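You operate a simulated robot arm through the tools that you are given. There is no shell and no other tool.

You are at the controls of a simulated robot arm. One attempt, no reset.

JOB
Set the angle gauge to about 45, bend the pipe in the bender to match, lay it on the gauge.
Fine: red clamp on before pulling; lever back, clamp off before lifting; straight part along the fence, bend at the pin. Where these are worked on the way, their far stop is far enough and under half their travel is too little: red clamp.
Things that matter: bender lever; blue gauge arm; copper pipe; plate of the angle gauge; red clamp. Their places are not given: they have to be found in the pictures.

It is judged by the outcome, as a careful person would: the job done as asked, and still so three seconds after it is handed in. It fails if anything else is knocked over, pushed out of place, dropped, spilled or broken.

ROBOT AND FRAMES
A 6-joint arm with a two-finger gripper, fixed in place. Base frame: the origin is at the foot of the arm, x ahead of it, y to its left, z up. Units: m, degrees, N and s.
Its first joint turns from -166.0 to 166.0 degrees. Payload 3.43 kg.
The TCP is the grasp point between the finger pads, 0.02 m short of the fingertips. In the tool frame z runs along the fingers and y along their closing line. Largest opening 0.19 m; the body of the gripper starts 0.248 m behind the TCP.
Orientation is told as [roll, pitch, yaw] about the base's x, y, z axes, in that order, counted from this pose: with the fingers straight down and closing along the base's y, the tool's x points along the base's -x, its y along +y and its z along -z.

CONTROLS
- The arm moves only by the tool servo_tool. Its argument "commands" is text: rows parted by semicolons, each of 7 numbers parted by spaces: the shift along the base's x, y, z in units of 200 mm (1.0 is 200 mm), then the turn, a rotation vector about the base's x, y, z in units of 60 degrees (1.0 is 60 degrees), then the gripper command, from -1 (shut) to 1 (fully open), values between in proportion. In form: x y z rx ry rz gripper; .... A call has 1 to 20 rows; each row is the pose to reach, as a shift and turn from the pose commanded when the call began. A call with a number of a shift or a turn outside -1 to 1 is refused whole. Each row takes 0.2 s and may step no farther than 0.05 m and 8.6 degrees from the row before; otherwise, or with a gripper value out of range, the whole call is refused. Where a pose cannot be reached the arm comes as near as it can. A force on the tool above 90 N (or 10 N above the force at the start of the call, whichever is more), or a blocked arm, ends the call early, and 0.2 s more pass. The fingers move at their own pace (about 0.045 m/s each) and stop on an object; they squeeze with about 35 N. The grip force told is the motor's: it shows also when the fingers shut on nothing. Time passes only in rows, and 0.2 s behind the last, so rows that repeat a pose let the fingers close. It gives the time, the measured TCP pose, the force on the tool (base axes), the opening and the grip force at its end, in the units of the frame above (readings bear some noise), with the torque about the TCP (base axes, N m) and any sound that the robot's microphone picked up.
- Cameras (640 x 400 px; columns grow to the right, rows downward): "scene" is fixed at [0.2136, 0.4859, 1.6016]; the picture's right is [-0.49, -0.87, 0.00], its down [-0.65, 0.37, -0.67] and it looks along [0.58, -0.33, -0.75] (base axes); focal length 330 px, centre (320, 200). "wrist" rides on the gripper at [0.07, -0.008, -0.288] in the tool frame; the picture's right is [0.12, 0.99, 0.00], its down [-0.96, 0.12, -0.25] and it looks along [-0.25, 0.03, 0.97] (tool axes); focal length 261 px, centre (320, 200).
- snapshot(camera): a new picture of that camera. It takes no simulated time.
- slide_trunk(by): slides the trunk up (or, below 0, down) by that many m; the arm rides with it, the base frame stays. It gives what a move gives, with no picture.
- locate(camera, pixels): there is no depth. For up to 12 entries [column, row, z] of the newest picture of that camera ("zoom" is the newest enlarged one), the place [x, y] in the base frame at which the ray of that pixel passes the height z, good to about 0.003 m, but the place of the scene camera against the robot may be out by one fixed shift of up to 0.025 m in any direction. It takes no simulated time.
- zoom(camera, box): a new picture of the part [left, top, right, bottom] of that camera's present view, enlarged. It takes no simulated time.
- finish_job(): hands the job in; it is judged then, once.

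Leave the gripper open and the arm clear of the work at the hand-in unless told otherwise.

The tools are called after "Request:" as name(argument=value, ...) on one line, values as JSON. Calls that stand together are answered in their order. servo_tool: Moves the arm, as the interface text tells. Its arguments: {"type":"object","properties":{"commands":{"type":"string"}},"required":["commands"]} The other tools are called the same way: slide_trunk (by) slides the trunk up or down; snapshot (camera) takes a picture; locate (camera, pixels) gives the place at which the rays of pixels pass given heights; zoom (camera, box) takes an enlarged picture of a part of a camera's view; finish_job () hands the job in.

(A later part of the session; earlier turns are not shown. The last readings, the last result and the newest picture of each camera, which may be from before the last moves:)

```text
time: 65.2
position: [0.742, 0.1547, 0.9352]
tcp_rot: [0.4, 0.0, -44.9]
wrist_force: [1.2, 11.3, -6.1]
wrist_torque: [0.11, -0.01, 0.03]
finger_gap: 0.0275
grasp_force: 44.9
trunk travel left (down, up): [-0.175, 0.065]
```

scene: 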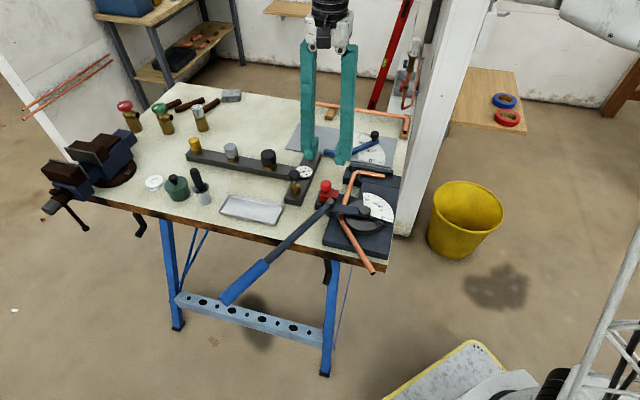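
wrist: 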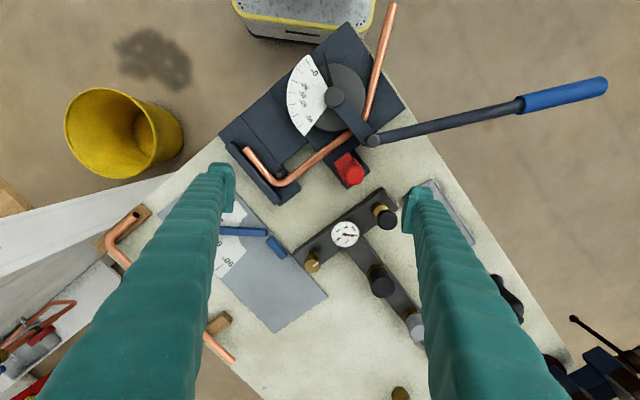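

A nudge of 2 mm more to be sure it is at the stop.

Request:
servo_tool(commands="-0.0071 -0.0071 0 0 0 0 -1; -0.0071 -0.0071 0 0 0 0 -1")

Request:
servo_tool(commands="0.006 0.006 0 0 0 0 -0.6; 0.006 0.006 0 0 0 0 -0.6; 0.006 0.006 0.1 0 0 0 -0.6; 0.006 0.006 0.3 0 0 0 -0.4; 0.006 0.006 0.5 0 0 0 -0.3; 0.006 0.006 0.65 0 0 0 -0.3")

Request:
zoom(camera="scene", box=[310, 160, 406, 220])

```text
time: 65.8
position: [0.741, 0.1564, 0.9357]
tcp_rot: [0.3, 0.1, -44.9]
wrist_force: [19.2, 27.9, -5.4]
wrist_torque: [0.13, -0.16, 0.12]
finger_gap: 0.0274
grasp_force: 45.0
trunk travel left (down, up): [-0.175, 0.065]
```

```text
time: 67.2
position: [0.7405, 0.1554, 1.0653]
tcp_rot: [0.2, -0.1, -44.9]
wrist_force: [0.7, 0.9, -0.1]
wrist_torque: [0.01, 0.04, 0.0]
finger_gap: 0.0666
grasp_force: 0.1
trunk travel left (down, up): [-0.175, 0.065]
```

```text
6.67 times, centred on (358, 190) of scene
```

zoom: 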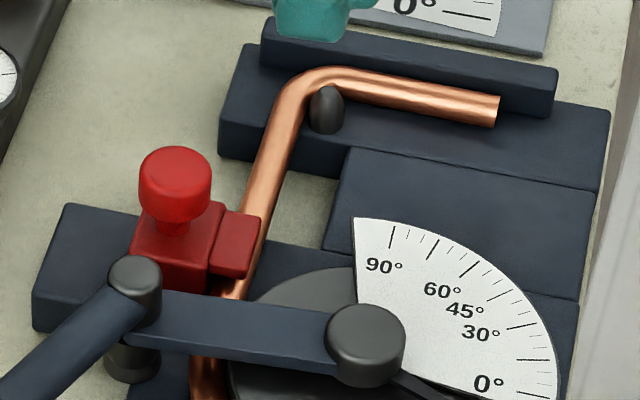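

Clamp on at its stop. Back to the lever grip at (0.604, 0.468), yaw −69°.

Request:
servo_tool(commands="-0.08 0.18 0 0 0 -0.07 -0.3; -0.16 0.36 0 0 0 -0.14 -0.3; -0.24 0.54 0 0 0 -0.21 -0.3; -0.32 0.72 0 0 0 -0.28 -0.3; -0.4 0.9 0 0 0 -0.35 -0.3; -0.43 0.98 0 0 0 -0.4 -0.3")

Request:
servo_tool(commands="-0.08 0.18 0 0 0 0 -0.4; -0.17 0.36 0 0 0 0 -0.4; -0.255 0.58 0 0 0 0 -0.4; -0.255 0.58 -0.2 0 0 0 -0.4; -0.255 0.58 -0.4 0 0 0 -0.4; -0.255 0.58 -0.4 0 0 0 -0.4")

Request:
snapshot(camera="wrist")

```text
time: 68.6
position: [0.6545, 0.3504, 1.0653]
tcp_rot: [0.3, 0.0, -68.9]
wrist_force: [0.7, 0.4, 0.1]
wrist_torque: [0.06, 0.01, 0.01]
finger_gap: 0.0668
grasp_force: 0.0
trunk travel left (down, up): [-0.175, 0.065]
```

```text
time: 70.0
position: [0.6047, 0.4665, 0.9848]
tcp_rot: [0.2, 0.1, -68.9]
wrist_force: [0.3, 1.0, 0.9]
wrist_torque: [0.02, -0.01, 0.01]
finger_gap: 0.057
grasp_force: 0.1
trunk travel left (down, up): [-0.175, 0.065]
```

```text
taken
```

wrist: 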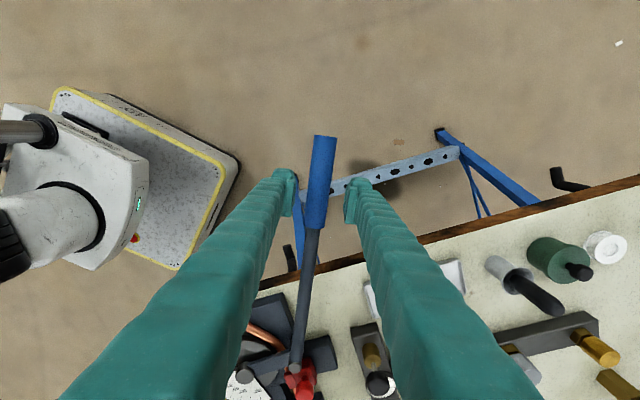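

The grip is between the fingers. Lower and close.

Request:
servo_tool(commands="-0.005 0.005 -0.1 0 0 0 -0.4; -0.005 0.005 -0.2 0 0 0 -0.4; -0.005 0.005 -0.305 0 0 0 -0.4; -0.005 0.005 -0.305 0 0 0 -1; -0.005 0.005 -0.305 0 0 0 -1; -0.005 0.005 -0.305 0 0 0 -1; -0.005 0.005 -0.305 0 0 0 -1")

```text
time: 71.6
position: [0.6022, 0.4668, 0.9238]
tcp_rot: [0.3, 0.0, -68.9]
wrist_force: [-3.2, -0.1, -4.2]
wrist_torque: [0.1, 0.0, -1.34]
finger_gap: 0.026
grasp_force: 44.9
trunk travel left (down, up): [-0.175, 0.065]
```

Gripped again. I'll swing 36° in the first move.

Request:
servo_tool(commands="-0.132 -0.022 0 0 0 0.075 -1; -0.2625 -0.0545 0 0 0 0.15 -1; -0.39 -0.097 0 0 0 0.225 -1; -0.514 -0.1495 0 0 0 0.3 -1; -0.6335 -0.2115 0 0 0 0.375 -1; -0.7475 -0.2825 0 0 0 0.45 -1; -0.8555 -0.3625 0 0 0 0.525 -1; -0.957 -0.4505 0 0 0 0.6 -1; -0.957 -0.4505 0 0 0 0.6 -1")

```text
time: 73.6
position: [0.4103, 0.3769, 0.9278]
tcp_rot: [0.3, 0.1, -32.9]
wrist_force: [-11.8, 7.0, -14.9]
wrist_torque: [0.24, 0.28, -1.27]
finger_gap: 0.026
grasp_force: 45.3
trunk travel left (down, up): [-0.175, 0.065]
```

Smooth. I'll continue 30° more; contact with the sprung pipe is expected near 40°.

Request:
servo_tool(commands="-0.1045 -0.107 0 0 0 0.0833 -1; -0.199 -0.2225 0 0 0 0.1667 -1; -0.283 -0.346 0 0 0 0.25 -1; -0.356 -0.476 0 0 0 0.3333 -1; -0.388 -0.544 0 0 0 0.375 -1; -0.4175 -0.612 0 0 0 0.4167 -1; -0.444 -0.682 0 0 0 0.4583 -1; -0.467 -0.753 0 0 0 0.5 -1; -0.467 -0.753 0 0 0 0.5 -1")

Request:
zoom(camera="scene", box=[330, 180, 402, 225])

Request:
zoom(camera="scene", box=[310, 180, 430, 270])

```text
time: 75.6
position: [0.3172, 0.2266, 0.9252]
tcp_rot: [0.3, 0.0, -2.9]
wrist_force: [-20.9, 11.9, 24.4]
wrist_torque: [-0.01, 0.18, -0.83]
finger_gap: 0.026
grasp_force: 45.1
trunk travel left (down, up): [-0.175, 0.065]
```

```text
8.89 times, centred on (366, 202) of scene
```

zoom: 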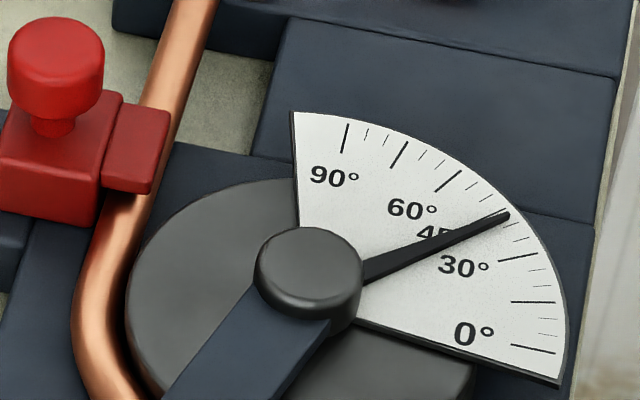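

```text
4.44 times, centred on (370, 225) of scene
```

zoom: 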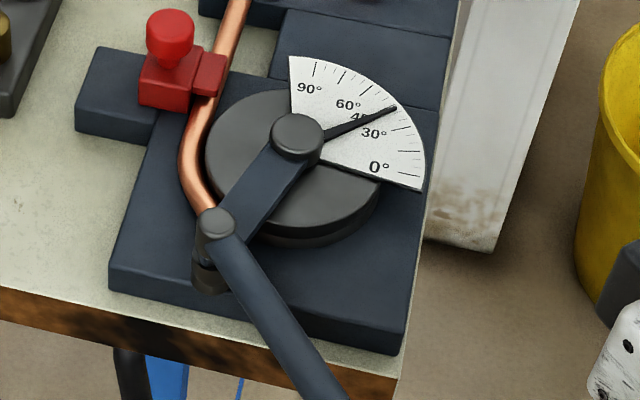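

The pointer is at about 42–43. 8° more, to about 50.

Request:
servo_tool(commands="-0.0165 -0.0575 0.003 0 0 0.0333 -1; -0.031 -0.1155 0.005 0 0 0.0667 -1; -0.043 -0.174 0.005 0 0 0.1 -1; -0.0535 -0.233 0.005 0 0 0.1333 -1; -0.0535 -0.233 0.005 0 0 0.1333 -1")

Request:
zoom(camera="scene", box=[330, 180, 402, 225])

Request:
zoom(camera="scene", box=[310, 180, 430, 270])

```text
time: 76.8
position: [0.3077, 0.1798, 0.9257]
tcp_rot: [0.3, 0.2, 5.0]
wrist_force: [-18.5, 23.8, -5.0]
wrist_torque: [-0.2, -0.22, -1.03]
finger_gap: 0.0259
grasp_force: 45.1
trunk travel left (down, up): [-0.175, 0.065]
```

```text
8.89 times, centred on (366, 202) of scene
```

zoom: 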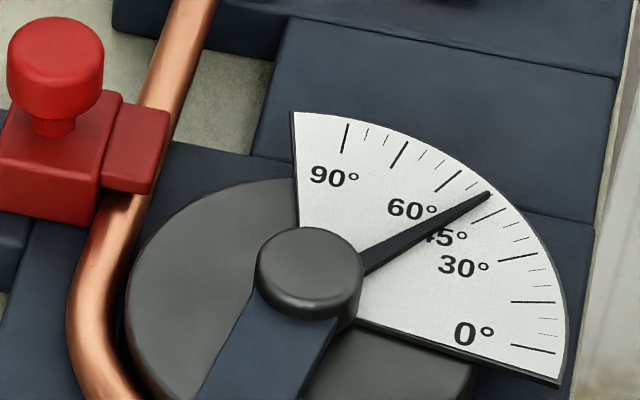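

```text
4.44 times, centred on (370, 225) of scene
```

zoom: 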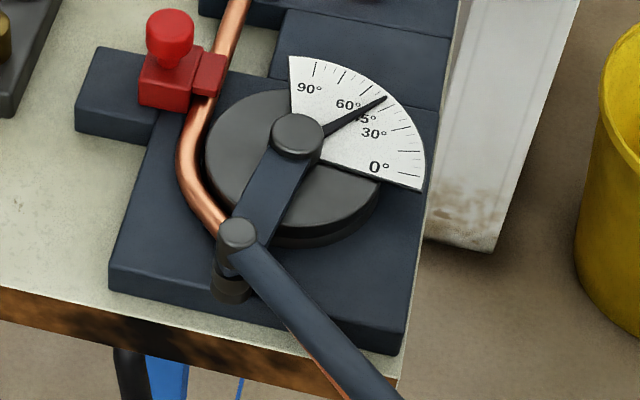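

The pointer is at 50. I'll swing the lever all the way back.

Request:
servo_tool(commands="0.0285 0.1465 0 0 0 -0.0833 -1; 0.07 0.2895 0 0 0 -0.1667 -1; 0.1245 0.4285 0 0 0 -0.25 -1; 0.1905 0.5625 0 0 0 -0.3333 -1; 0.268 0.6895 0 0 0 -0.4167 -1; 0.3565 0.81 0 0 0 -0.5 -1; 0.4545 0.922 0 0 0 -0.5833 -1; 0.4545 0.922 0 0 0 -0.5833 -1")

Request:
servo_tool(commands="0.108 0.103 0 0 0 -0.0833 -1; 0.2245 0.1965 0 0 0 -0.1667 -1; 0.3485 0.279 0 0 0 -0.25 -1; 0.4795 0.351 0 0 0 -0.3333 -1; 0.616 0.4105 0 0 0 -0.4167 -1; 0.7575 0.4585 0 0 0 -0.5 -1; 0.9025 0.494 0 0 0 -0.5833 -1; 0.985 0.508 0 0 0 -0.63 -1; 0.985 0.508 0 0 0 -0.63 -1")

Request:
zoom(camera="scene", box=[310, 180, 430, 270])

```text
time: 78.6
position: [0.3985, 0.3643, 0.9259]
tcp_rot: [0.3, 0.0, -30.1]
wrist_force: [11.6, -15.2, -21.3]
wrist_torque: [-0.15, -0.39, -1.27]
finger_gap: 0.0261
grasp_force: 45.2
trunk travel left (down, up): [-0.175, 0.065]
```

```text
time: 80.6
position: [0.5959, 0.4654, 0.9258]
tcp_rot: [0.2, 0.1, -67.8]
wrist_force: [-0.7, -11.3, -2.1]
wrist_torque: [0.0, -0.01, -1.33]
finger_gap: 0.0262
grasp_force: 45.4
trunk travel left (down, up): [-0.175, 0.065]
```

```text
4.44 times, centred on (370, 225) of scene
```

zoom: 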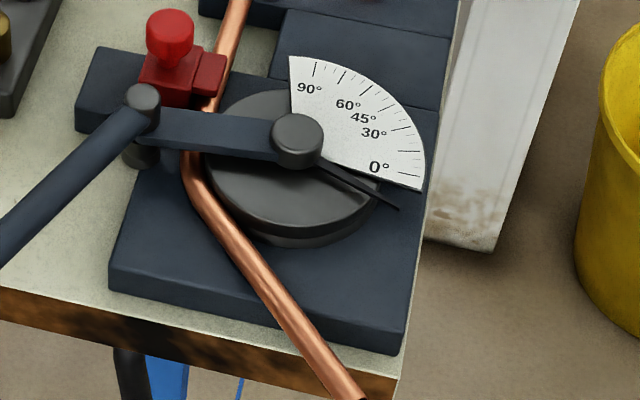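

Lever almost back. I'll do the last degree, release, and take the same overhead view to measure the bend.

Request:
servo_tool(commands="0.0295 0.0045 0 0 0 -0.017 -1; 0.0295 0.0045 0 0 0 -0.017 -1; 0.0295 0.0045 0 0 0 -0.017 -0.5; 0.0295 0.0045 0 0 0 -0.017 -0.4; 0.0295 0.0045 0 0 0 -0.017 -0.4; 0.0295 0.0045 0.2 0 0 -0.017 -0.4; 0.0295 0.0045 0.4 0 0 -0.017 -0.4; 0.0295 0.0045 0.6 0 0 -0.017 -0.4; 0.0295 0.0045 0.76 0 0 -0.017 -0.4")

Request:
servo_tool(commands="0.08 -0.18 0 0 0 0.1 0; 0.16 -0.36 0 0 0 0.2 0.4; 0.24 -0.54 0 0 0 0.33 0.8; 0.34 -0.72 0 0 0 0.46 1; 0.44 -0.88 0 0 0 0.58 1; 0.54 -0.98 0 0 0 0.7 1")

Request:
servo_tool(commands="0.08 -0.18 0 0 0 0.1 1; 0.16 -0.36 0 0 0 0.2 1; 0.24 -0.54 0 0 0 0.3 1; 0.3 -0.7 0 0 0 0.4 1; 0.32 -0.75 0 0 0 0.45 1; 0.32 -0.75 0 0 0 0.45 1")

Request:
snapshot(camera="wrist")

Request:
zoom(camera="wrist", box=[340, 0, 420, 120])

Request:
zoom(camera="wrist", box=[270, 110, 366, 190])

```text
time: 82.6
position: [0.6017, 0.4677, 1.0783]
tcp_rot: [0.3, -0.1, -68.7]
wrist_force: [-0.5, -0.4, 0.6]
wrist_torque: [-0.03, 0.02, -0.01]
finger_gap: 0.0572
grasp_force: 0.0
trunk travel left (down, up): [-0.175, 0.065]
```

```text
time: 84.0
position: [0.709, 0.27, 1.0779]
tcp_rot: [0.4, 0.1, -26.6]
wrist_force: [-0.2, 0.1, -0.1]
wrist_torque: [-0.09, -0.07, 0.0]
finger_gap: 0.1779
grasp_force: 0.1
trunk travel left (down, up): [-0.175, 0.065]
```

```text
time: 85.4
position: [0.7724, 0.1211, 1.0778]
tcp_rot: [0.3, 0.1, 0.3]
wrist_force: [-0.5, 0.5, 0.4]
wrist_torque: [0.0, 0.05, 0.01]
finger_gap: 0.1901
grasp_force: 0.0
trunk travel left (down, up): [-0.175, 0.065]
```

```text
taken
```

wrist: 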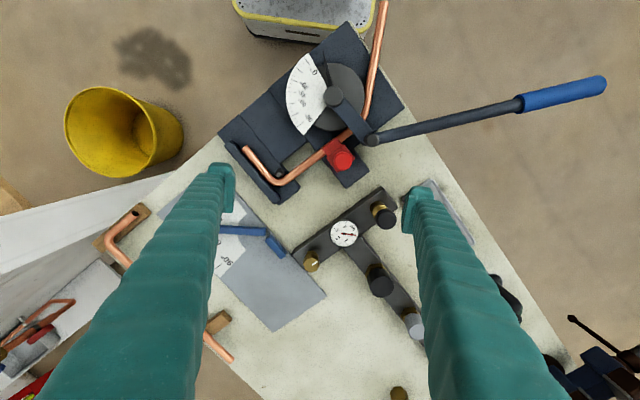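

```text
3.33 times, centred on (380, 60) of wrist
```

zoom: 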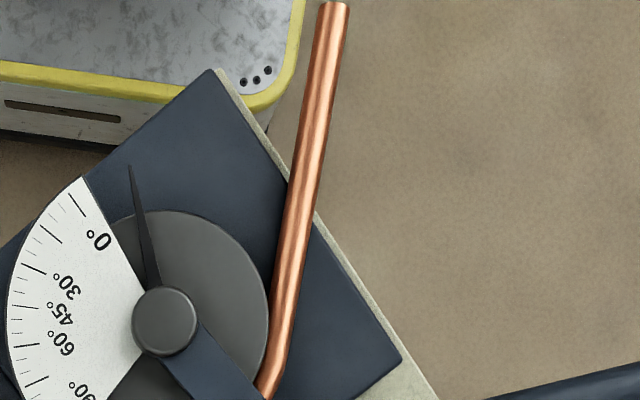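

```text
5.00 times, centred on (318, 150) of wrist
```

zoom: 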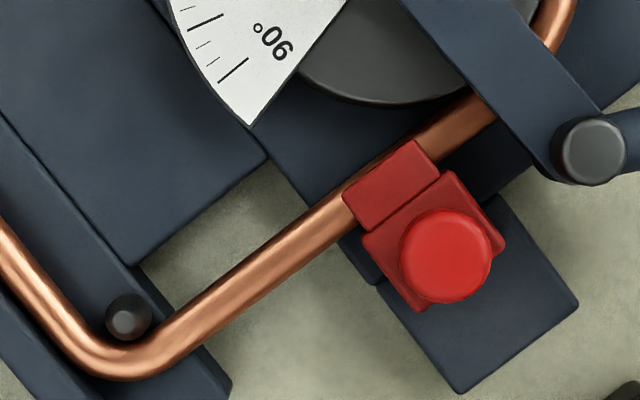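

The free leg moved on by 4.6° (now ≈179.7° versus 133.6–135° for the straight part), so the bend is about 45–46°. Next, the clamp comes off again.

Request:
servo_tool(commands="-0.02 0.03 0 0 0 -0.125 0.5; -0.05 0.06 0 0 0 -0.25 0.2; -0.08 0.09 0 0 0 -0.375 -0.1; -0.1 0.12 0 0 0 -0.5 -0.3; -0.13 0.15 0 0 0 -0.625 -0.5; -0.152 0.17 -0.05 0 0 -0.75 -0.55; -0.152 0.17 -0.2 0 0 -0.755 -0.55; -0.152 0.17 -0.35 0 0 -0.755 -0.55; -0.152 0.17 -0.5 0 0 -0.755 -0.55; -0.152 0.17 -0.5 0 0 -0.755 -0.55")

Request:
zoom(camera="wrist", box=[270, 130, 370, 230])

```text
time: 87.6
position: [0.7409, 0.1551, 0.9772]
tcp_rot: [0.4, 0.0, -45.1]
wrist_force: [0.6, -0.6, -0.9]
wrist_torque: [0.0, 0.0, 0.01]
finger_gap: 0.0427
grasp_force: 0.1
trunk travel left (down, up): [-0.175, 0.065]
```

```text
4.00 times, centred on (320, 180) of wrist
```

zoom: 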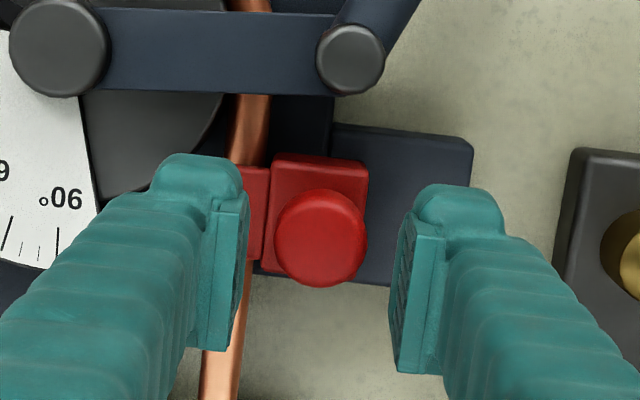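

Centred. Down, grip, and slide it back out 30 mm, then release and lift.

Request:
servo_tool(commands="0 0 -0.1 0 0 0 -0.55; 0 0 -0.205 0 0 0 -0.55; 0 0 -0.205 0 0 0 -1; 0 0 -0.205 0 0 0 -1; 0 0 -0.205 0 0 0 -1; 0 0 -0.205 0 0 0 -1")

Request:
servo_tool(commands="0.0141 0.0141 0 0 0 0 -1; 0.0283 0.0283 0 0 0 0 -1; 0.0424 0.0424 0 0 0 0 -1; 0.0566 0.0566 0 0 0 0 -1; 0.0707 0.0707 0 0 0 0 -1; 0.0849 0.0849 0 0 0 0 -1; 0.099 0.099 0 0 0 0 -1; 0.108 0.108 0 0 0 0 -1; 0.108 0.108 0 0 0 0 -1")

Request:
servo_tool(commands="0 0 0 0 0 0 -0.5; 0 0 0 0 0 0 -0.5; 0 0 0.1 0 0 0 -0.5; 0 0 0.3 0 0 0 -0.5; 0 0 0.5 0 0 0 -0.5; 0 0 0.6 0 0 0 -0.3")

Request:
zoom(camera="scene", box=[310, 160, 420, 260])

Request:
snapshot(camera="wrist")

```text
time: 89.0
position: [0.7427, 0.1546, 0.936]
tcp_rot: [0.3, 0.0, -45.0]
wrist_force: [1.5, -1.4, -3.9]
wrist_torque: [-0.06, -0.1, -0.01]
finger_gap: 0.0279
grasp_force: 45.1
trunk travel left (down, up): [-0.175, 0.065]
```

```text
time: 91.0
position: [0.7629, 0.1776, 0.9368]
tcp_rot: [0.2, 0.2, -45.0]
wrist_force: [-4.9, -13.3, -8.5]
wrist_torque: [-0.09, -0.03, 0.06]
finger_gap: 0.0279
grasp_force: 45.2
trunk travel left (down, up): [-0.175, 0.065]
```

```text
time: 92.4
position: [0.7633, 0.1764, 1.0581]
tcp_rot: [0.2, 0.0, -44.9]
wrist_force: [0.5, 0.6, -0.7]
wrist_torque: [-0.02, 0.02, -0.04]
finger_gap: 0.0665
grasp_force: 0.0
trunk travel left (down, up): [-0.175, 0.065]
```

```text
4.00 times, centred on (365, 210) of scene
```

zoom: 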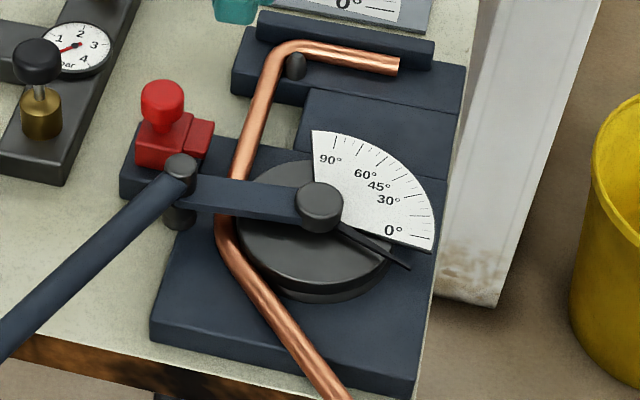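

```text
taken
```

wrist: 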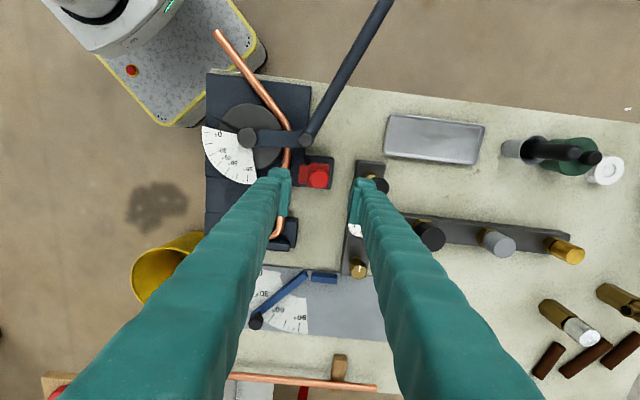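

Clamp off and lever back. Laying the pipe on the gauge puts the grip point near radius 1.0 m, so I'll test how far the arm reaches there, at a safe height, before lifting anything.

Request:
servo_tool(commands="0.2 -0.06 0 0 0 0 -0.3; 0.4 -0.12 0 0 0 0 -0.3; 0.6 -0.18 0 0 0 0 -0.3; 0.8 -0.25 0 0 0 0 -0.3; 0.98 -0.3 0 0 0 0 -0.3; 0.98 -0.3 -0.15 0 0 0 -0.3; 0.98 -0.3 -0.15 0 0 0 -0.3")

Request:
servo_tool(commands="0.15 -0.05 0 0 0 0 -0.3; 0.3 -0.1 0 0 0 0 -0.3; 0.3 -0.1 0 0 0 0 -0.3; 0.3 -0.1 0 0 0 0 -0.3")

Request:
snapshot(camera="wrist")

```text
time: 94.0
position: [0.9605, 0.1178, 1.0261]
tcp_rot: [0.3, 0.1, -45.1]
wrist_force: [-0.3, -0.4, 0.2]
wrist_torque: [0.0, -0.01, -0.01]
finger_gap: 0.0666
grasp_force: 0.0
trunk travel left (down, up): [-0.175, 0.065]
```

```text
time: 95.0
position: [1.0198, 0.0978, 1.0282]
tcp_rot: [0.2, 0.0, -45.0]
wrist_force: [-0.3, 0.3, -0.7]
wrist_torque: [-0.02, 0.01, -0.01]
finger_gap: 0.0667
grasp_force: 0.0
trunk travel left (down, up): [-0.175, 0.065]
```

```text
taken
```

wrist: 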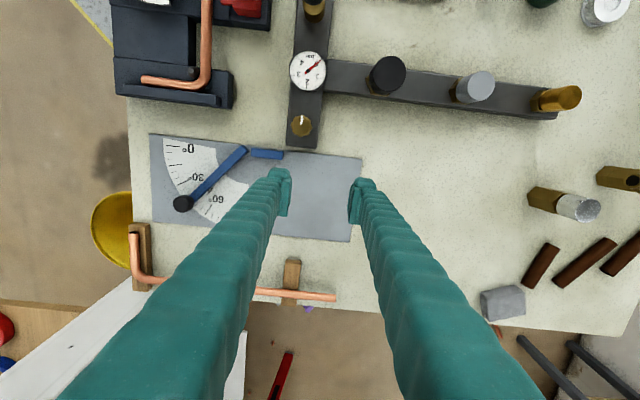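

The arm reaches (1.02, 0.098), radius 1.02, at this height. I'll check that it also holds lower down, at z≈0.93 above the bare plate.

Request:
servo_tool(commands="0 0 -0.15 0 0 0 -0.3; 0 0 -0.3 0 0 0 -0.3; 0 0 -0.45 0 0 0 -0.3; 0 0 -0.45 0 0 0 -0.3")

Request:
zoom(camera="wrist", box=[120, 80, 380, 260])

Request:
zoom(camera="scene", box=[250, 90, 430, 210])

```text
time: 96.0
position: [1.0194, 0.0975, 0.9373]
tcp_rot: [0.3, 0.0, -45.0]
wrist_force: [-0.5, -0.4, 0.2]
wrist_torque: [0.0, 0.01, -0.02]
finger_gap: 0.0665
grasp_force: 0.0
trunk travel left (down, up): [-0.175, 0.065]
```

```text
2.22 times, centred on (250, 170) of wrist
```

zoom: 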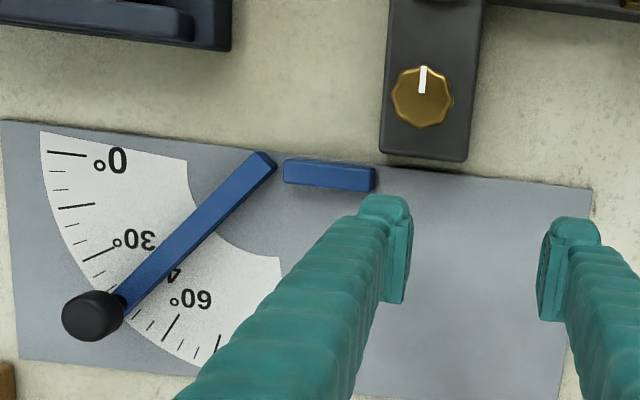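

```text
3.33 times, centred on (340, 150) of scene
```

zoom: 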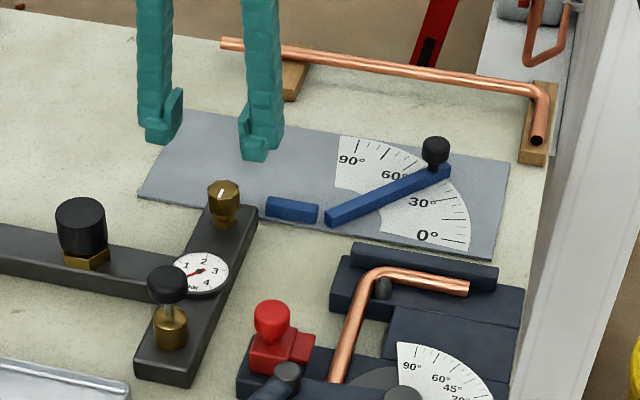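

Reach is fine down here too. While over bare plate I'll probe its height gently by lowering in small steps.

Request:
servo_tool(commands="0 0 -0.08 0 0 0 -0.3; 0 0 -0.15 0 0 0 -0.3; 0 0 -0.165 0 0 0 -0.3; 0 0 -0.165 0 0 0 -0.3")

Request:
servo_tool(commands="0 0 -0.01 0 0 0 -0.3; 0 0 -0.02 0 0 0 -0.3; 0 0 -0.02 0 0 0 -0.3")

```text
time: 97.0
position: [1.0208, 0.0966, 0.9048]
tcp_rot: [0.4, 0.0, -45.0]
wrist_force: [-0.4, 0.4, 0.4]
wrist_torque: [0.02, -0.06, 0.04]
finger_gap: 0.0663
grasp_force: 0.1
trunk travel left (down, up): [-0.175, 0.065]
```

```text
time: 97.8
position: [1.0205, 0.0961, 0.8994]
tcp_rot: [0.3, 0.0, -45.0]
wrist_force: [0.4, 0.1, 0.5]
wrist_torque: [-0.01, 0.01, -0.01]
finger_gap: 0.0664
grasp_force: 0.1
trunk travel left (down, up): [-0.175, 0.065]
```

Request:
servo_tool(commands="0 0 -0.01 0 0 0 -0.3; 0 0 -0.015 0 0 0 -0.3; 0 0 -0.015 0 0 0 -0.3")

Request:
zoom(camera="scene", box=[280, 95, 350, 145])

```text
time: 98.6
position: [1.0201, 0.0969, 0.8961]
tcp_rot: [0.3, 0.1, -44.9]
wrist_force: [0.3, 0.3, 0.1]
wrist_torque: [-0.02, -0.01, -0.04]
finger_gap: 0.0666
grasp_force: 0.1
trunk travel left (down, up): [-0.175, 0.065]
```

```text
8.00 times, centred on (315, 120) of scene
```

zoom: 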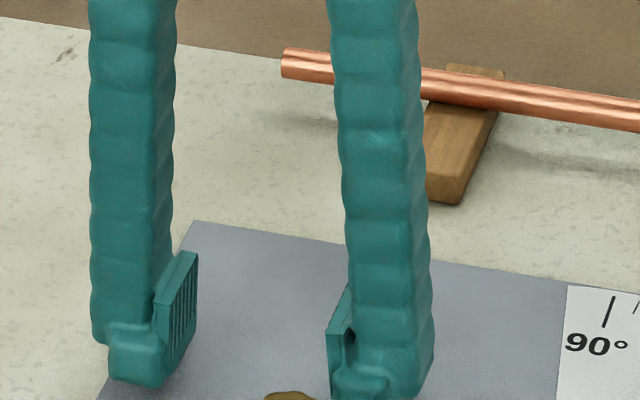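

No contact yet at tip z≈0.876. I'll continue 2 mm at a time.

Request:
servo_tool(commands="0 0 -0.01 0 0 0 -0.3; 0 0 -0.01 0 0 0 -0.3")

Request:
servo_tool(commands="0 0 -0.01 0 0 0 -0.3; 0 0 -0.01 0 0 0 -0.3")

Request:
servo_tool(commands="0 0 -0.01 0 0 0 -0.3; 0 0 -0.01 0 0 0 -0.3")

```text
time: 99.2
position: [1.0191, 0.0961, 0.8947]
tcp_rot: [0.3, 0.2, -45.0]
wrist_force: [-0.2, 0.0, -0.6]
wrist_torque: [0.0, -0.02, 0.0]
finger_gap: 0.0664
grasp_force: 0.0
trunk travel left (down, up): [-0.175, 0.065]
```

```text
time: 99.8
position: [1.0198, 0.0959, 0.893]
tcp_rot: [0.3, 0.2, -45.0]
wrist_force: [0.0, 0.9, 0.6]
wrist_torque: [-0.01, 0.03, -0.01]
finger_gap: 0.0663
grasp_force: 0.1
trunk travel left (down, up): [-0.175, 0.065]
```

```text
time: 100.4
position: [1.0197, 0.0961, 0.8905]
tcp_rot: [0.3, 0.2, -45.0]
wrist_force: [-0.7, 0.1, 0.1]
wrist_torque: [0.02, 0.01, 0.0]
finger_gap: 0.0664
grasp_force: 0.1
trunk travel left (down, up): [-0.175, 0.065]
```

Request:
servo_tool(commands="0 0 -0.01 0 0 0 -0.3; 0 0 -0.01 0 0 0 -0.3")

Request:
servo_tool(commands="0 0 -0.01 0 0 0 -0.3; 0 0 -0.01 0 0 0 -0.3")

Request:
servo_tool(commands="0 0 -0.01 0 0 0 -0.3; 0 0 -0.01 0 0 0 -0.3")

```text
time: 101.0
position: [1.0201, 0.097, 0.8899]
tcp_rot: [0.3, 0.0, -45.0]
wrist_force: [0.1, 0.0, -0.1]
wrist_torque: [-0.01, 0.05, 0.05]
finger_gap: 0.0665
grasp_force: 0.1
trunk travel left (down, up): [-0.175, 0.065]
```

```text
time: 101.6
position: [1.0204, 0.0963, 0.8865]
tcp_rot: [0.3, 0.0, -45.0]
wrist_force: [0.3, -0.6, -0.2]
wrist_torque: [0.01, 0.02, -0.03]
finger_gap: 0.0665
grasp_force: 0.0
trunk travel left (down, up): [-0.175, 0.065]
```

```text
time: 102.2
position: [1.02, 0.0958, 0.8838]
tcp_rot: [0.3, 0.0, -45.0]
wrist_force: [-0.4, -0.1, 0.2]
wrist_torque: [0.0, 0.02, 0.03]
finger_gap: 0.0663
grasp_force: 0.1
trunk travel left (down, up): [-0.175, 0.065]
```

Still no contact at tip z≈0.864. I'll check visually how close the tips are.

Request:
zoom(camera="scene", box=[285, 115, 345, 155])

Request:
zoom(camera="wrist", box=[240, 140, 400, 240])

```text
10.00 times, centred on (315, 135) of scene
```

zoom: 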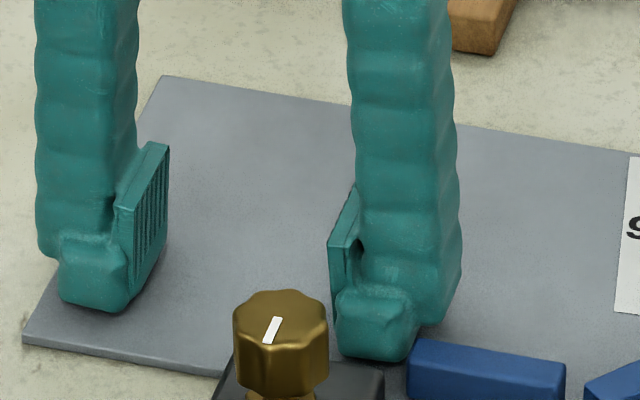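

```text
4.00 times, centred on (320, 190) of wrist
```

zoom: 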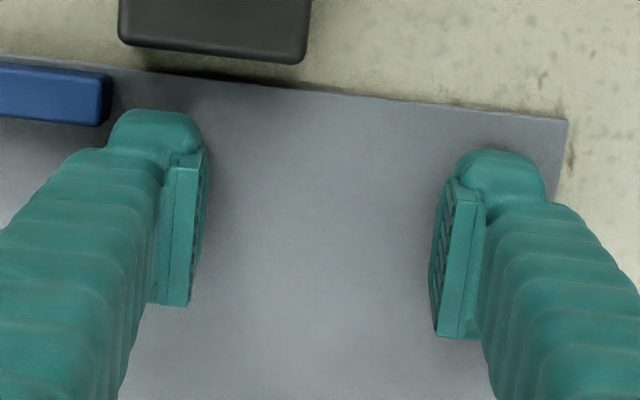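

Request:
servo_tool(commands="0 0 -0.01 0 0 0 -0.3; 0 0 -0.01 0 0 0 -0.3")

Request:
servo_tool(commands="0 0 -0.01 0 0 0 -0.3; 0 0 -0.01 0 0 0 -0.3")

Request:
servo_tool(commands="0 0 -0.01 0 0 0 -0.3; 0 0 -0.01 0 0 0 -0.3")

```text
time: 102.8
position: [1.0204, 0.0966, 0.8851]
tcp_rot: [0.4, 0.0, -45.0]
wrist_force: [1.1, 0.4, 16.4]
wrist_torque: [-0.57, 0.51, 0.04]
finger_gap: 0.0663
grasp_force: 0.1
trunk travel left (down, up): [-0.175, 0.065]
```

```text
time: 103.4
position: [1.019, 0.0959, 0.8838]
tcp_rot: [0.6, -0.1, -45.0]
wrist_force: [6.9, 0.0, 43.8]
wrist_torque: [-1.32, 1.29, 0.25]
finger_gap: 0.0656
grasp_force: 0.2
trunk travel left (down, up): [-0.175, 0.065]
```

```text
time: 104.0
position: [1.0209, 0.0952, 0.884]
tcp_rot: [0.4, -0.3, -45.0]
wrist_force: [14.1, -3.5, 76.3]
wrist_torque: [-2.35, 2.24, 0.58]
finger_gap: 0.065
grasp_force: 0.1
trunk travel left (down, up): [-0.175, 0.065]
```

Contact: the plate top is at z≈0.8645 (TCP 0.8845). I'll raise off right away, then test a little more reach.

Request:
servo_tool(commands="0 0 0.03 0 0 0 -0.3; 0 0 0.1 0 0 0 -0.3; 0 0 0.2 0 0 0 -0.3; 0.05 0 0.2 0 0 0 -0.3; 0.1 0 0.2 0 0 0 -0.3; 0.1 0 0.2 0 0 0 -0.3")

Request:
zoom(camera="scene", box=[280, 95, 420, 182])

```text
time: 105.4
position: [1.0401, 0.0968, 0.9179]
tcp_rot: [0.3, 0.1, -44.9]
wrist_force: [1.0, 0.3, -0.7]
wrist_torque: [0.0, 0.02, -0.02]
finger_gap: 0.0665
grasp_force: 0.1
trunk travel left (down, up): [-0.175, 0.065]
```

```text
4.57 times, centred on (350, 138) of scene
```

zoom: 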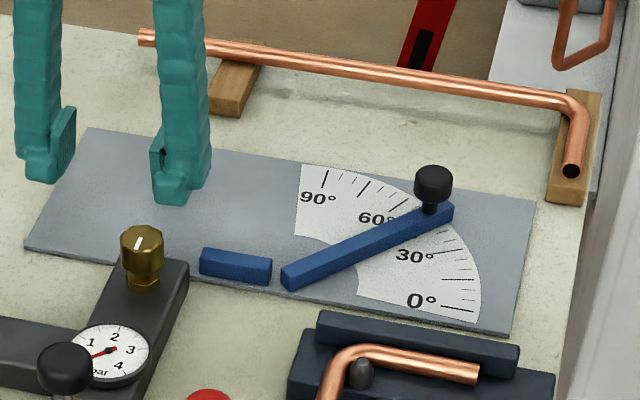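

The plate didn't move and the reach is fine. With corrected heights, though, the blue arm's direction comes out near 273.5° against the fence's 45°, i.e. about 48°: its inner face, not its centreline, runs through the scale centre. I'll bring it back by about 3°, going above its knob with yaw 90°.

Request:
servo_tool(commands="-0.02 0 0.2 0 0 0.1 -0.3; -0.04 -0.02 0.4 0 0 0.2 -0.3; -0.1 -0.06 0.6 0 0 0.33 -0.3; -0.17 -0.1 0.6 0 0 0.46 -0.3; -0.24 -0.14 0.6 0 0 0.59 -0.3; -0.31 -0.18 0.6 0 0 0.72 -0.3; -0.38 -0.22 0.6 0 0 0.86 -0.3; -0.45 -0.25 0.6 0 0 1 -0.3")

Request:
servo_tool(commands="0 0.1 0 0 0 0.13 0.2; 0 0.2 0 0 0 0.26 0.6; 0 0.3 0 0 0 0.39 1; 0 0.4 0 0 0 0.52 1; 0 0.4 0 0 0 0.65 1; 0 0.4 0 0 0 0.78 1; 0 0.4 0 0 0 0.9 1; 0 0.4 0 0 0 1 1; 0 0.4 0 0 0 1 1")

Request:
servo_tool(commands="0 0 0 0 0 0.125 1; 0 0 0 0 0 0.25 1; 0 0 0 0 0 0.25 1")

Request:
snapshot(camera="wrist")

Request:
zoom(camera="wrist", box=[240, 30, 400, 180])

```text
time: 107.2
position: [0.9506, 0.0464, 1.0394]
tcp_rot: [0.3, 0.1, 15.2]
wrist_force: [0.4, -0.1, -1.4]
wrist_torque: [-0.02, 0.08, 0.0]
finger_gap: 0.0666
grasp_force: 0.1
trunk travel left (down, up): [-0.175, 0.065]
```

```text
time: 109.2
position: [0.9498, 0.1268, 1.0395]
tcp_rot: [0.3, 0.2, 74.9]
wrist_force: [-0.2, 0.1, -0.4]
wrist_torque: [0.02, -0.02, 0.0]
finger_gap: 0.19
grasp_force: 0.0
trunk travel left (down, up): [-0.175, 0.065]
```

```text
time: 110.0
position: [0.9499, 0.128, 1.0388]
tcp_rot: [0.3, 0.1, 90.0]
wrist_force: [-0.3, -0.2, 0.4]
wrist_torque: [0.01, 0.0, -0.02]
finger_gap: 0.1898
grasp_force: 0.1
trunk travel left (down, up): [-0.175, 0.065]
```

```text
taken
```

wrist: 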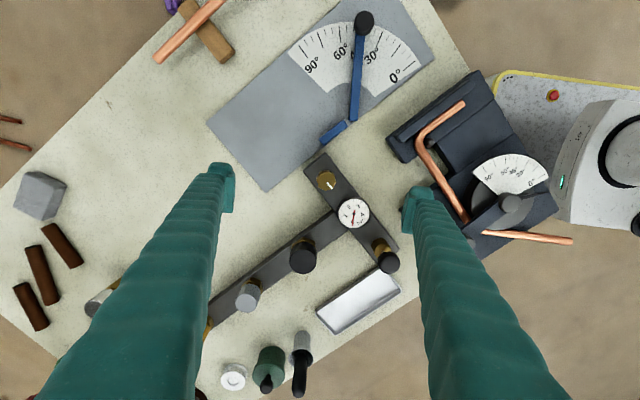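

```text
2.67 times, centred on (320, 105) of wrist
```

zoom: 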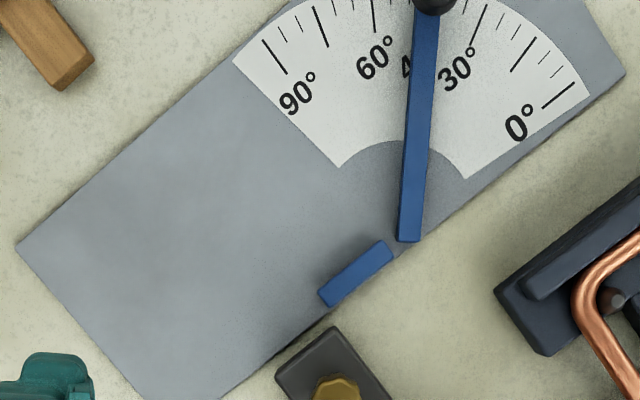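

Fresh measurement: the arm is at 273.7° and the fence at 45.4°, so it stands at about 48.3°. Knob now at ≈(0.9155, −0.099); for 45° it should be at x≈0.9085. I'll go over the knob.

Request:
servo_tool(commands="-0.02 -0.2 0 0 0 0 0.6; -0.05 -0.4 0 0 0 0 0.2; -0.1 -0.6 0 0 0 0 -0.1; -0.14 -0.8 0 0 0 0 -0.3; -0.172 -0.98 0 0 0 0 -0.47; -0.172 -0.98 -0.1 0 0 0 -0.47; -0.172 -0.98 -0.1 0 0 0 -0.47")

Request:
servo_tool(commands="0 -0.155 0 0 0 0 -0.47; 0 -0.155 -0.15 0 0 0 -0.47; 0 -0.155 -0.3 0 0 0 -0.47; 0 -0.155 -0.35 0 0 0 -0.47; 0 -0.155 -0.35 0 0 0 -0.47")

Request:
zoom(camera="wrist", box=[270, 130, 370, 230])

Request:
zoom(camera="scene", box=[340, 110, 420, 160])

```text
time: 111.6
position: [0.9155, -0.0691, 1.0199]
tcp_rot: [0.3, 0.0, 90.0]
wrist_force: [-0.8, 0.5, -0.1]
wrist_torque: [0.02, 0.0, -0.02]
finger_gap: 0.0522
grasp_force: 0.2
trunk travel left (down, up): [-0.175, 0.065]
```

```text
time: 112.8
position: [0.916, -0.1005, 0.9494]
tcp_rot: [0.4, 0.1, 89.9]
wrist_force: [-0.2, 0.7, -0.8]
wrist_torque: [-0.03, 0.02, -0.01]
finger_gap: 0.0504
grasp_force: 0.1
trunk travel left (down, up): [-0.175, 0.065]
```

```text
4.00 times, centred on (320, 180) of wrist
```

zoom: 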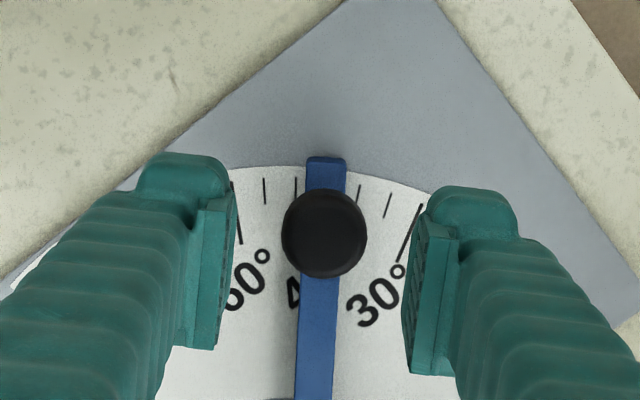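

```text
8.00 times, centred on (380, 135) of scene
```

zoom: 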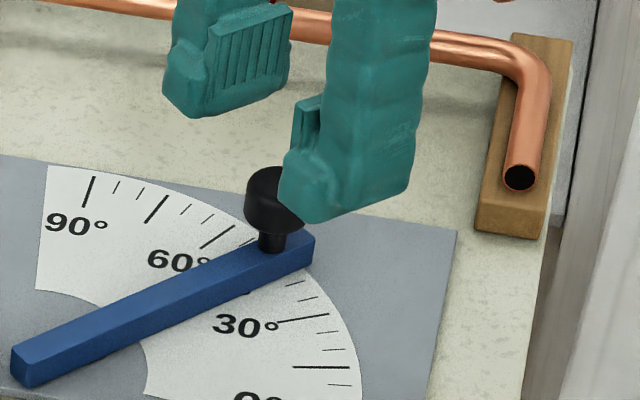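

The tick-relative view also says about 47–48° by direction, and the 0-tick lies on the fence's inner-face line, so the inner face is the reference. I'll lower onto the knob, close, shift about −6.3 mm in x, and release.

Request:
servo_tool(commands="-0.01 0 -0.1 0 0 0 -0.47; -0.01 0 -0.205 0 0 0 -0.47; -0.01 0 -0.205 0 0 0 -0.75; -0.01 0 -0.205 0 0 0 -1; -0.01 0 -0.205 0 0 0 -1; -0.01 0 -0.205 0 0 0 -1")

Request:
servo_tool(commands="-0.01 0 0 0 0 -0.015 -1; -0.02 0 0 0 0 -0.03 -1; -0.031 0 0 0 0 -0.05 -1; -0.031 0 0 0 0 -0.05 -1")

```text
time: 114.2
position: [0.9147, -0.1013, 0.9081]
tcp_rot: [0.3, 0.1, 89.9]
wrist_force: [0.6, -1.7, 2.6]
wrist_torque: [0.03, -0.01, -0.12]
finger_gap: 0.0264
grasp_force: 44.6
trunk travel left (down, up): [-0.175, 0.065]
```

```text
time: 115.2
position: [0.9081, -0.1013, 0.9085]
tcp_rot: [0.3, 0.0, 87.0]
wrist_force: [-0.4, -2.5, 3.7]
wrist_torque: [-0.04, 0.0, 0.02]
finger_gap: 0.0263
grasp_force: 44.9
trunk travel left (down, up): [-0.175, 0.065]
```

Moved to x=0.908. I'll release, lift and re-measure.

Request:
servo_tool(commands="0 0 0 0 0 0 -0.6; 0 0 0 0 0 0 -0.5; 0 0 0.15 0 0 0 -0.47; 0 0 0.35 0 0 0 -0.4; 0.05 0.15 0.55 0 0 0 0; 0.1 0.35 0.65 0 0 0 0.4; 0.15 0.55 0.65 0 0 0 0.8; 0.2 0.75 0.65 0 0 0.03 1; 0.21 0.95 0.65 0 0 0.05 1; 0.21 0.95 0.65 0 0 0.05 1")

Request:
servo_tool(commands="0 0.1 0 0 0 0 1; 0 0.2 0 0 0 0 1; 0 0.2 0 0 0 0 1")

Request:
zoom(camera="wrist", box=[240, 10, 400, 160])

```text
refused: row 5 steps farther than a row can; nothing moved
```

```text
time: 116.0
position: [0.9074, -0.0615, 0.9078]
tcp_rot: [0.3, 0.1, 87.0]
wrist_force: [0.5, -0.5, -0.1]
wrist_torque: [-0.03, -0.01, -0.01]
finger_gap: 0.0969
grasp_force: 0.1
trunk travel left (down, up): [-0.175, 0.065]
```

```text
2.67 times, centred on (320, 85) of wrist
```

zoom: 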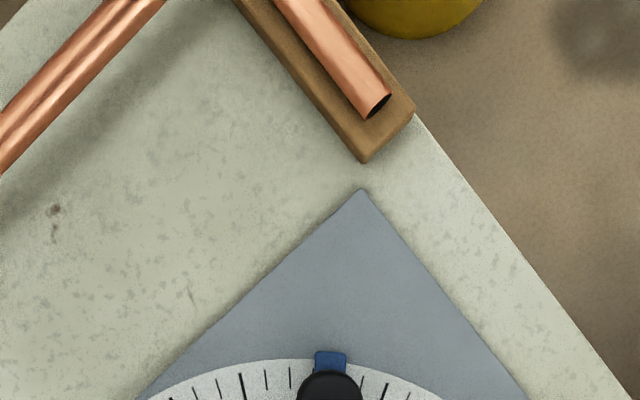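

The lift call was refused (one step too long), but the small sideways move ran with the fingers opening. Forces stayed nil and the arm looks untouched. I'll lift up now with legal steps.

Request:
servo_tool(commands="0 0 0.15 0 0 0 0.2; 0 0 0.35 0 0 0 0.4; 0.03 0.1 0.5 0 0 0 0.7; 0.06 0.25 0.6 0 0 0 1; 0.1 0.42 0.65 0 0 0 1; 0.14 0.6 0.65 0 0 0.02 1; 0.18 0.78 0.65 0 0 0.04 1; 0.2 0.94 0.65 0 0 0.05 1; 0.2 0.94 0.65 0 0 0.05 1")

Request:
zoom(camera="wrist", box=[240, 30, 400, 180])

Request:
zoom(camera="scene", box=[280, 95, 420, 182])

```text
time: 118.0
position: [0.9484, 0.128, 1.0385]
tcp_rot: [0.2, 0.1, 90.0]
wrist_force: [0.3, -0.6, -1.0]
wrist_torque: [0.03, -0.03, -0.05]
finger_gap: 0.19
grasp_force: 0.0
trunk travel left (down, up): [-0.175, 0.065]
```

```text
2.67 times, centred on (320, 105) of wrist
```

zoom: 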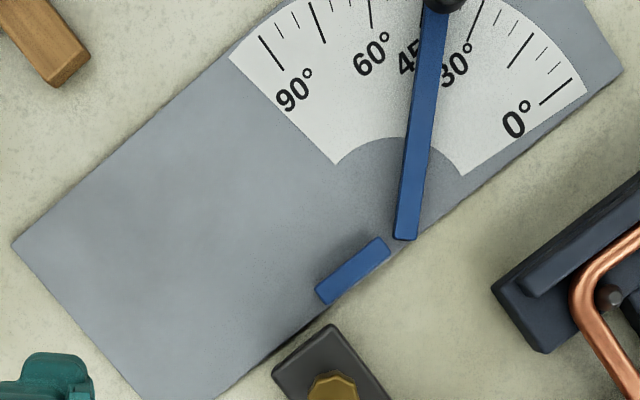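

```text
4.57 times, centred on (350, 138) of scene
```

zoom: 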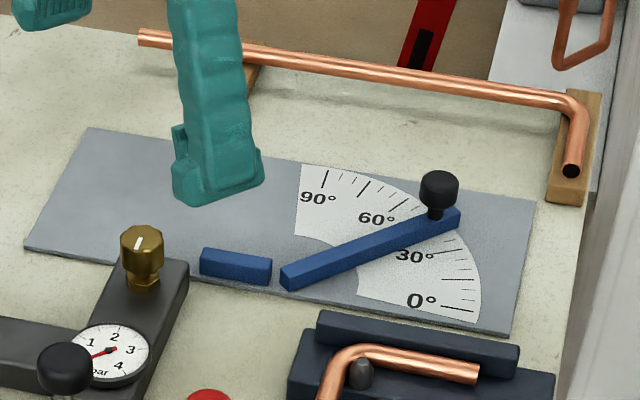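

The arm now measures 270.8° against the fence's 225.4°, about 45.4°. Next is the pipe: I'll move above its straight part at ≈(0.766, 0.095), where there's open bench beneath, with yaw −45.5°.

Request:
servo_tool(commands="-0.1 -0.02 0 0 0 -0.13 0.6; -0.2 -0.04 0 0 0 -0.26 0.3; -0.31 -0.06 0 0 0 -0.39 0; -0.42 -0.08 0 0 0 -0.52 -0.3; -0.53 -0.1 0 0 0 -0.65 -0.4; -0.64 -0.12 0 0 0 -0.78 -0.4; -0.75 -0.14 0 0 0 -0.9 -0.4; -0.86 -0.155 0 0 0 -1 -0.4; -0.91 -0.165 0 0 0 -1 -0.4")

Request:
servo_tool(commands="0 0 0 0 0 -0.13 -0.4; 0 0 0 0 0 -0.26 -0.4; 0 0 0 0 0 -0.39 -0.4; 0 0 0 0 0 -0.52 -0.4; 0 0 0 0 0 -0.65 -0.4; 0 0 0 0 0 -0.78 -0.4; 0 0 0 0 0 -0.9 -0.4; 0 0 0 0 0 -1 -0.4")

Request:
servo_tool(commands="0 0 -0.05 0 0 -0.13 -0.45; 0 0 -0.15 0 0 -0.258 -0.45; 0 0 -0.25 0 0 -0.258 -0.45; 0 0 -0.3 0 0 -0.258 -0.45; 0 0 -0.3 0 0 -0.258 -0.45")

Request:
snapshot(camera="wrist")

Request:
zoom(camera="wrist", box=[270, 110, 370, 230])

Request:
zoom(camera="scene", box=[310, 150, 406, 210])

```text
time: 120.0
position: [0.7645, 0.0953, 1.0378]
tcp_rot: [0.3, 0.2, 29.8]
wrist_force: [-0.8, 1.0, 0.8]
wrist_torque: [-0.02, 0.02, 0.04]
finger_gap: 0.0569
grasp_force: 0.0
trunk travel left (down, up): [-0.175, 0.065]
```

```text
time: 121.8
position: [0.7655, 0.0944, 1.0377]
tcp_rot: [0.3, 0.0, -30.1]
wrist_force: [0.7, 0.1, 0.1]
wrist_torque: [-0.01, 0.01, 0.01]
finger_gap: 0.0569
grasp_force: 0.0
trunk travel left (down, up): [-0.175, 0.065]
```

```text
time: 123.0
position: [0.766, 0.0945, 0.9776]
tcp_rot: [0.3, 0.0, -45.5]
wrist_force: [0.8, -0.1, -0.1]
wrist_torque: [-0.02, -0.02, 0.01]
finger_gap: 0.052
grasp_force: 0.0
trunk travel left (down, up): [-0.175, 0.065]
```

```text
taken
```

wrist: 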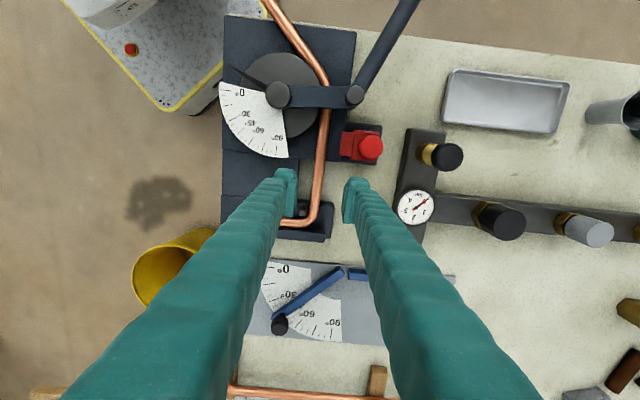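

```text
3.33 times, centred on (320, 170) of wrist
```

zoom: 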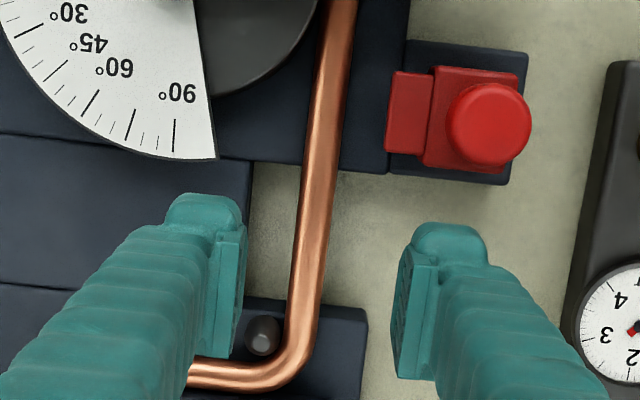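

```text
6.67 times, centred on (358, 180) of scene
```

zoom: 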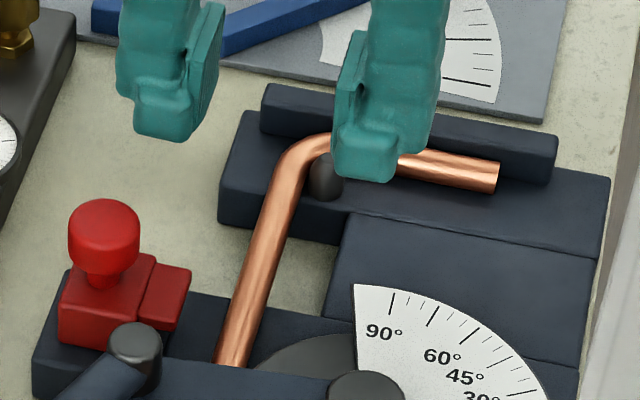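

The pipe is about 3 mm to the left of centre, and a bridge block sits on the inner side, so I'll use a narrow gap (0.036), shift slightly and come down to z≈0.918 first.

Request:
servo_tool(commands="-0.0275 0.008 0 0 0 0 -0.62; -0.0275 0.008 -0.1 0 0 0 -0.62; -0.0275 0.008 -0.2 0 0 0 -0.62; -0.0275 0.008 -0.298 0 0 0 -0.62; -0.0275 0.008 -0.298 0 0 0 -0.62")

Request:
zoom(camera="wrist", box=[270, 110, 370, 230])

Request:
zoom(camera="scene", box=[320, 160, 384, 200])

```text
time: 124.2
position: [0.7587, 0.0952, 0.9189]
tcp_rot: [0.3, 0.1, -45.4]
wrist_force: [0.5, -0.4, 0.0]
wrist_torque: [-0.01, 0.02, -0.02]
finger_gap: 0.036
grasp_force: 0.1
trunk travel left (down, up): [-0.175, 0.065]
```

```text
3.33 times, centred on (320, 170) of wrist
```

zoom: 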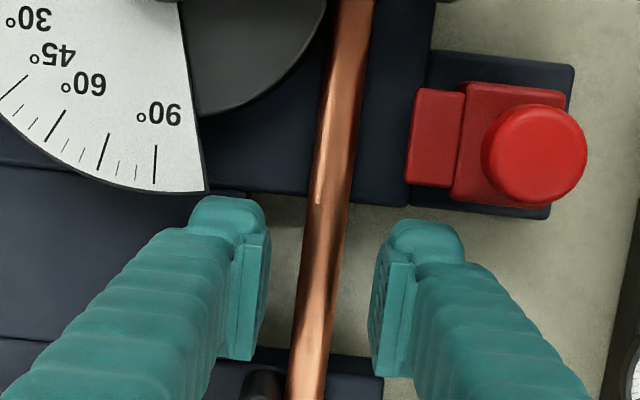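

```text
10.00 times, centred on (352, 180) of scene
```

zoom: 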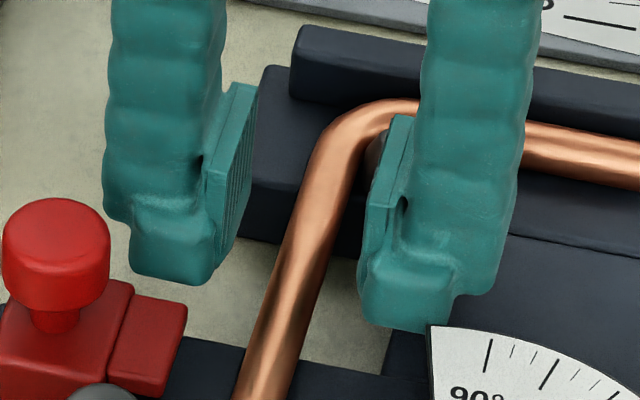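

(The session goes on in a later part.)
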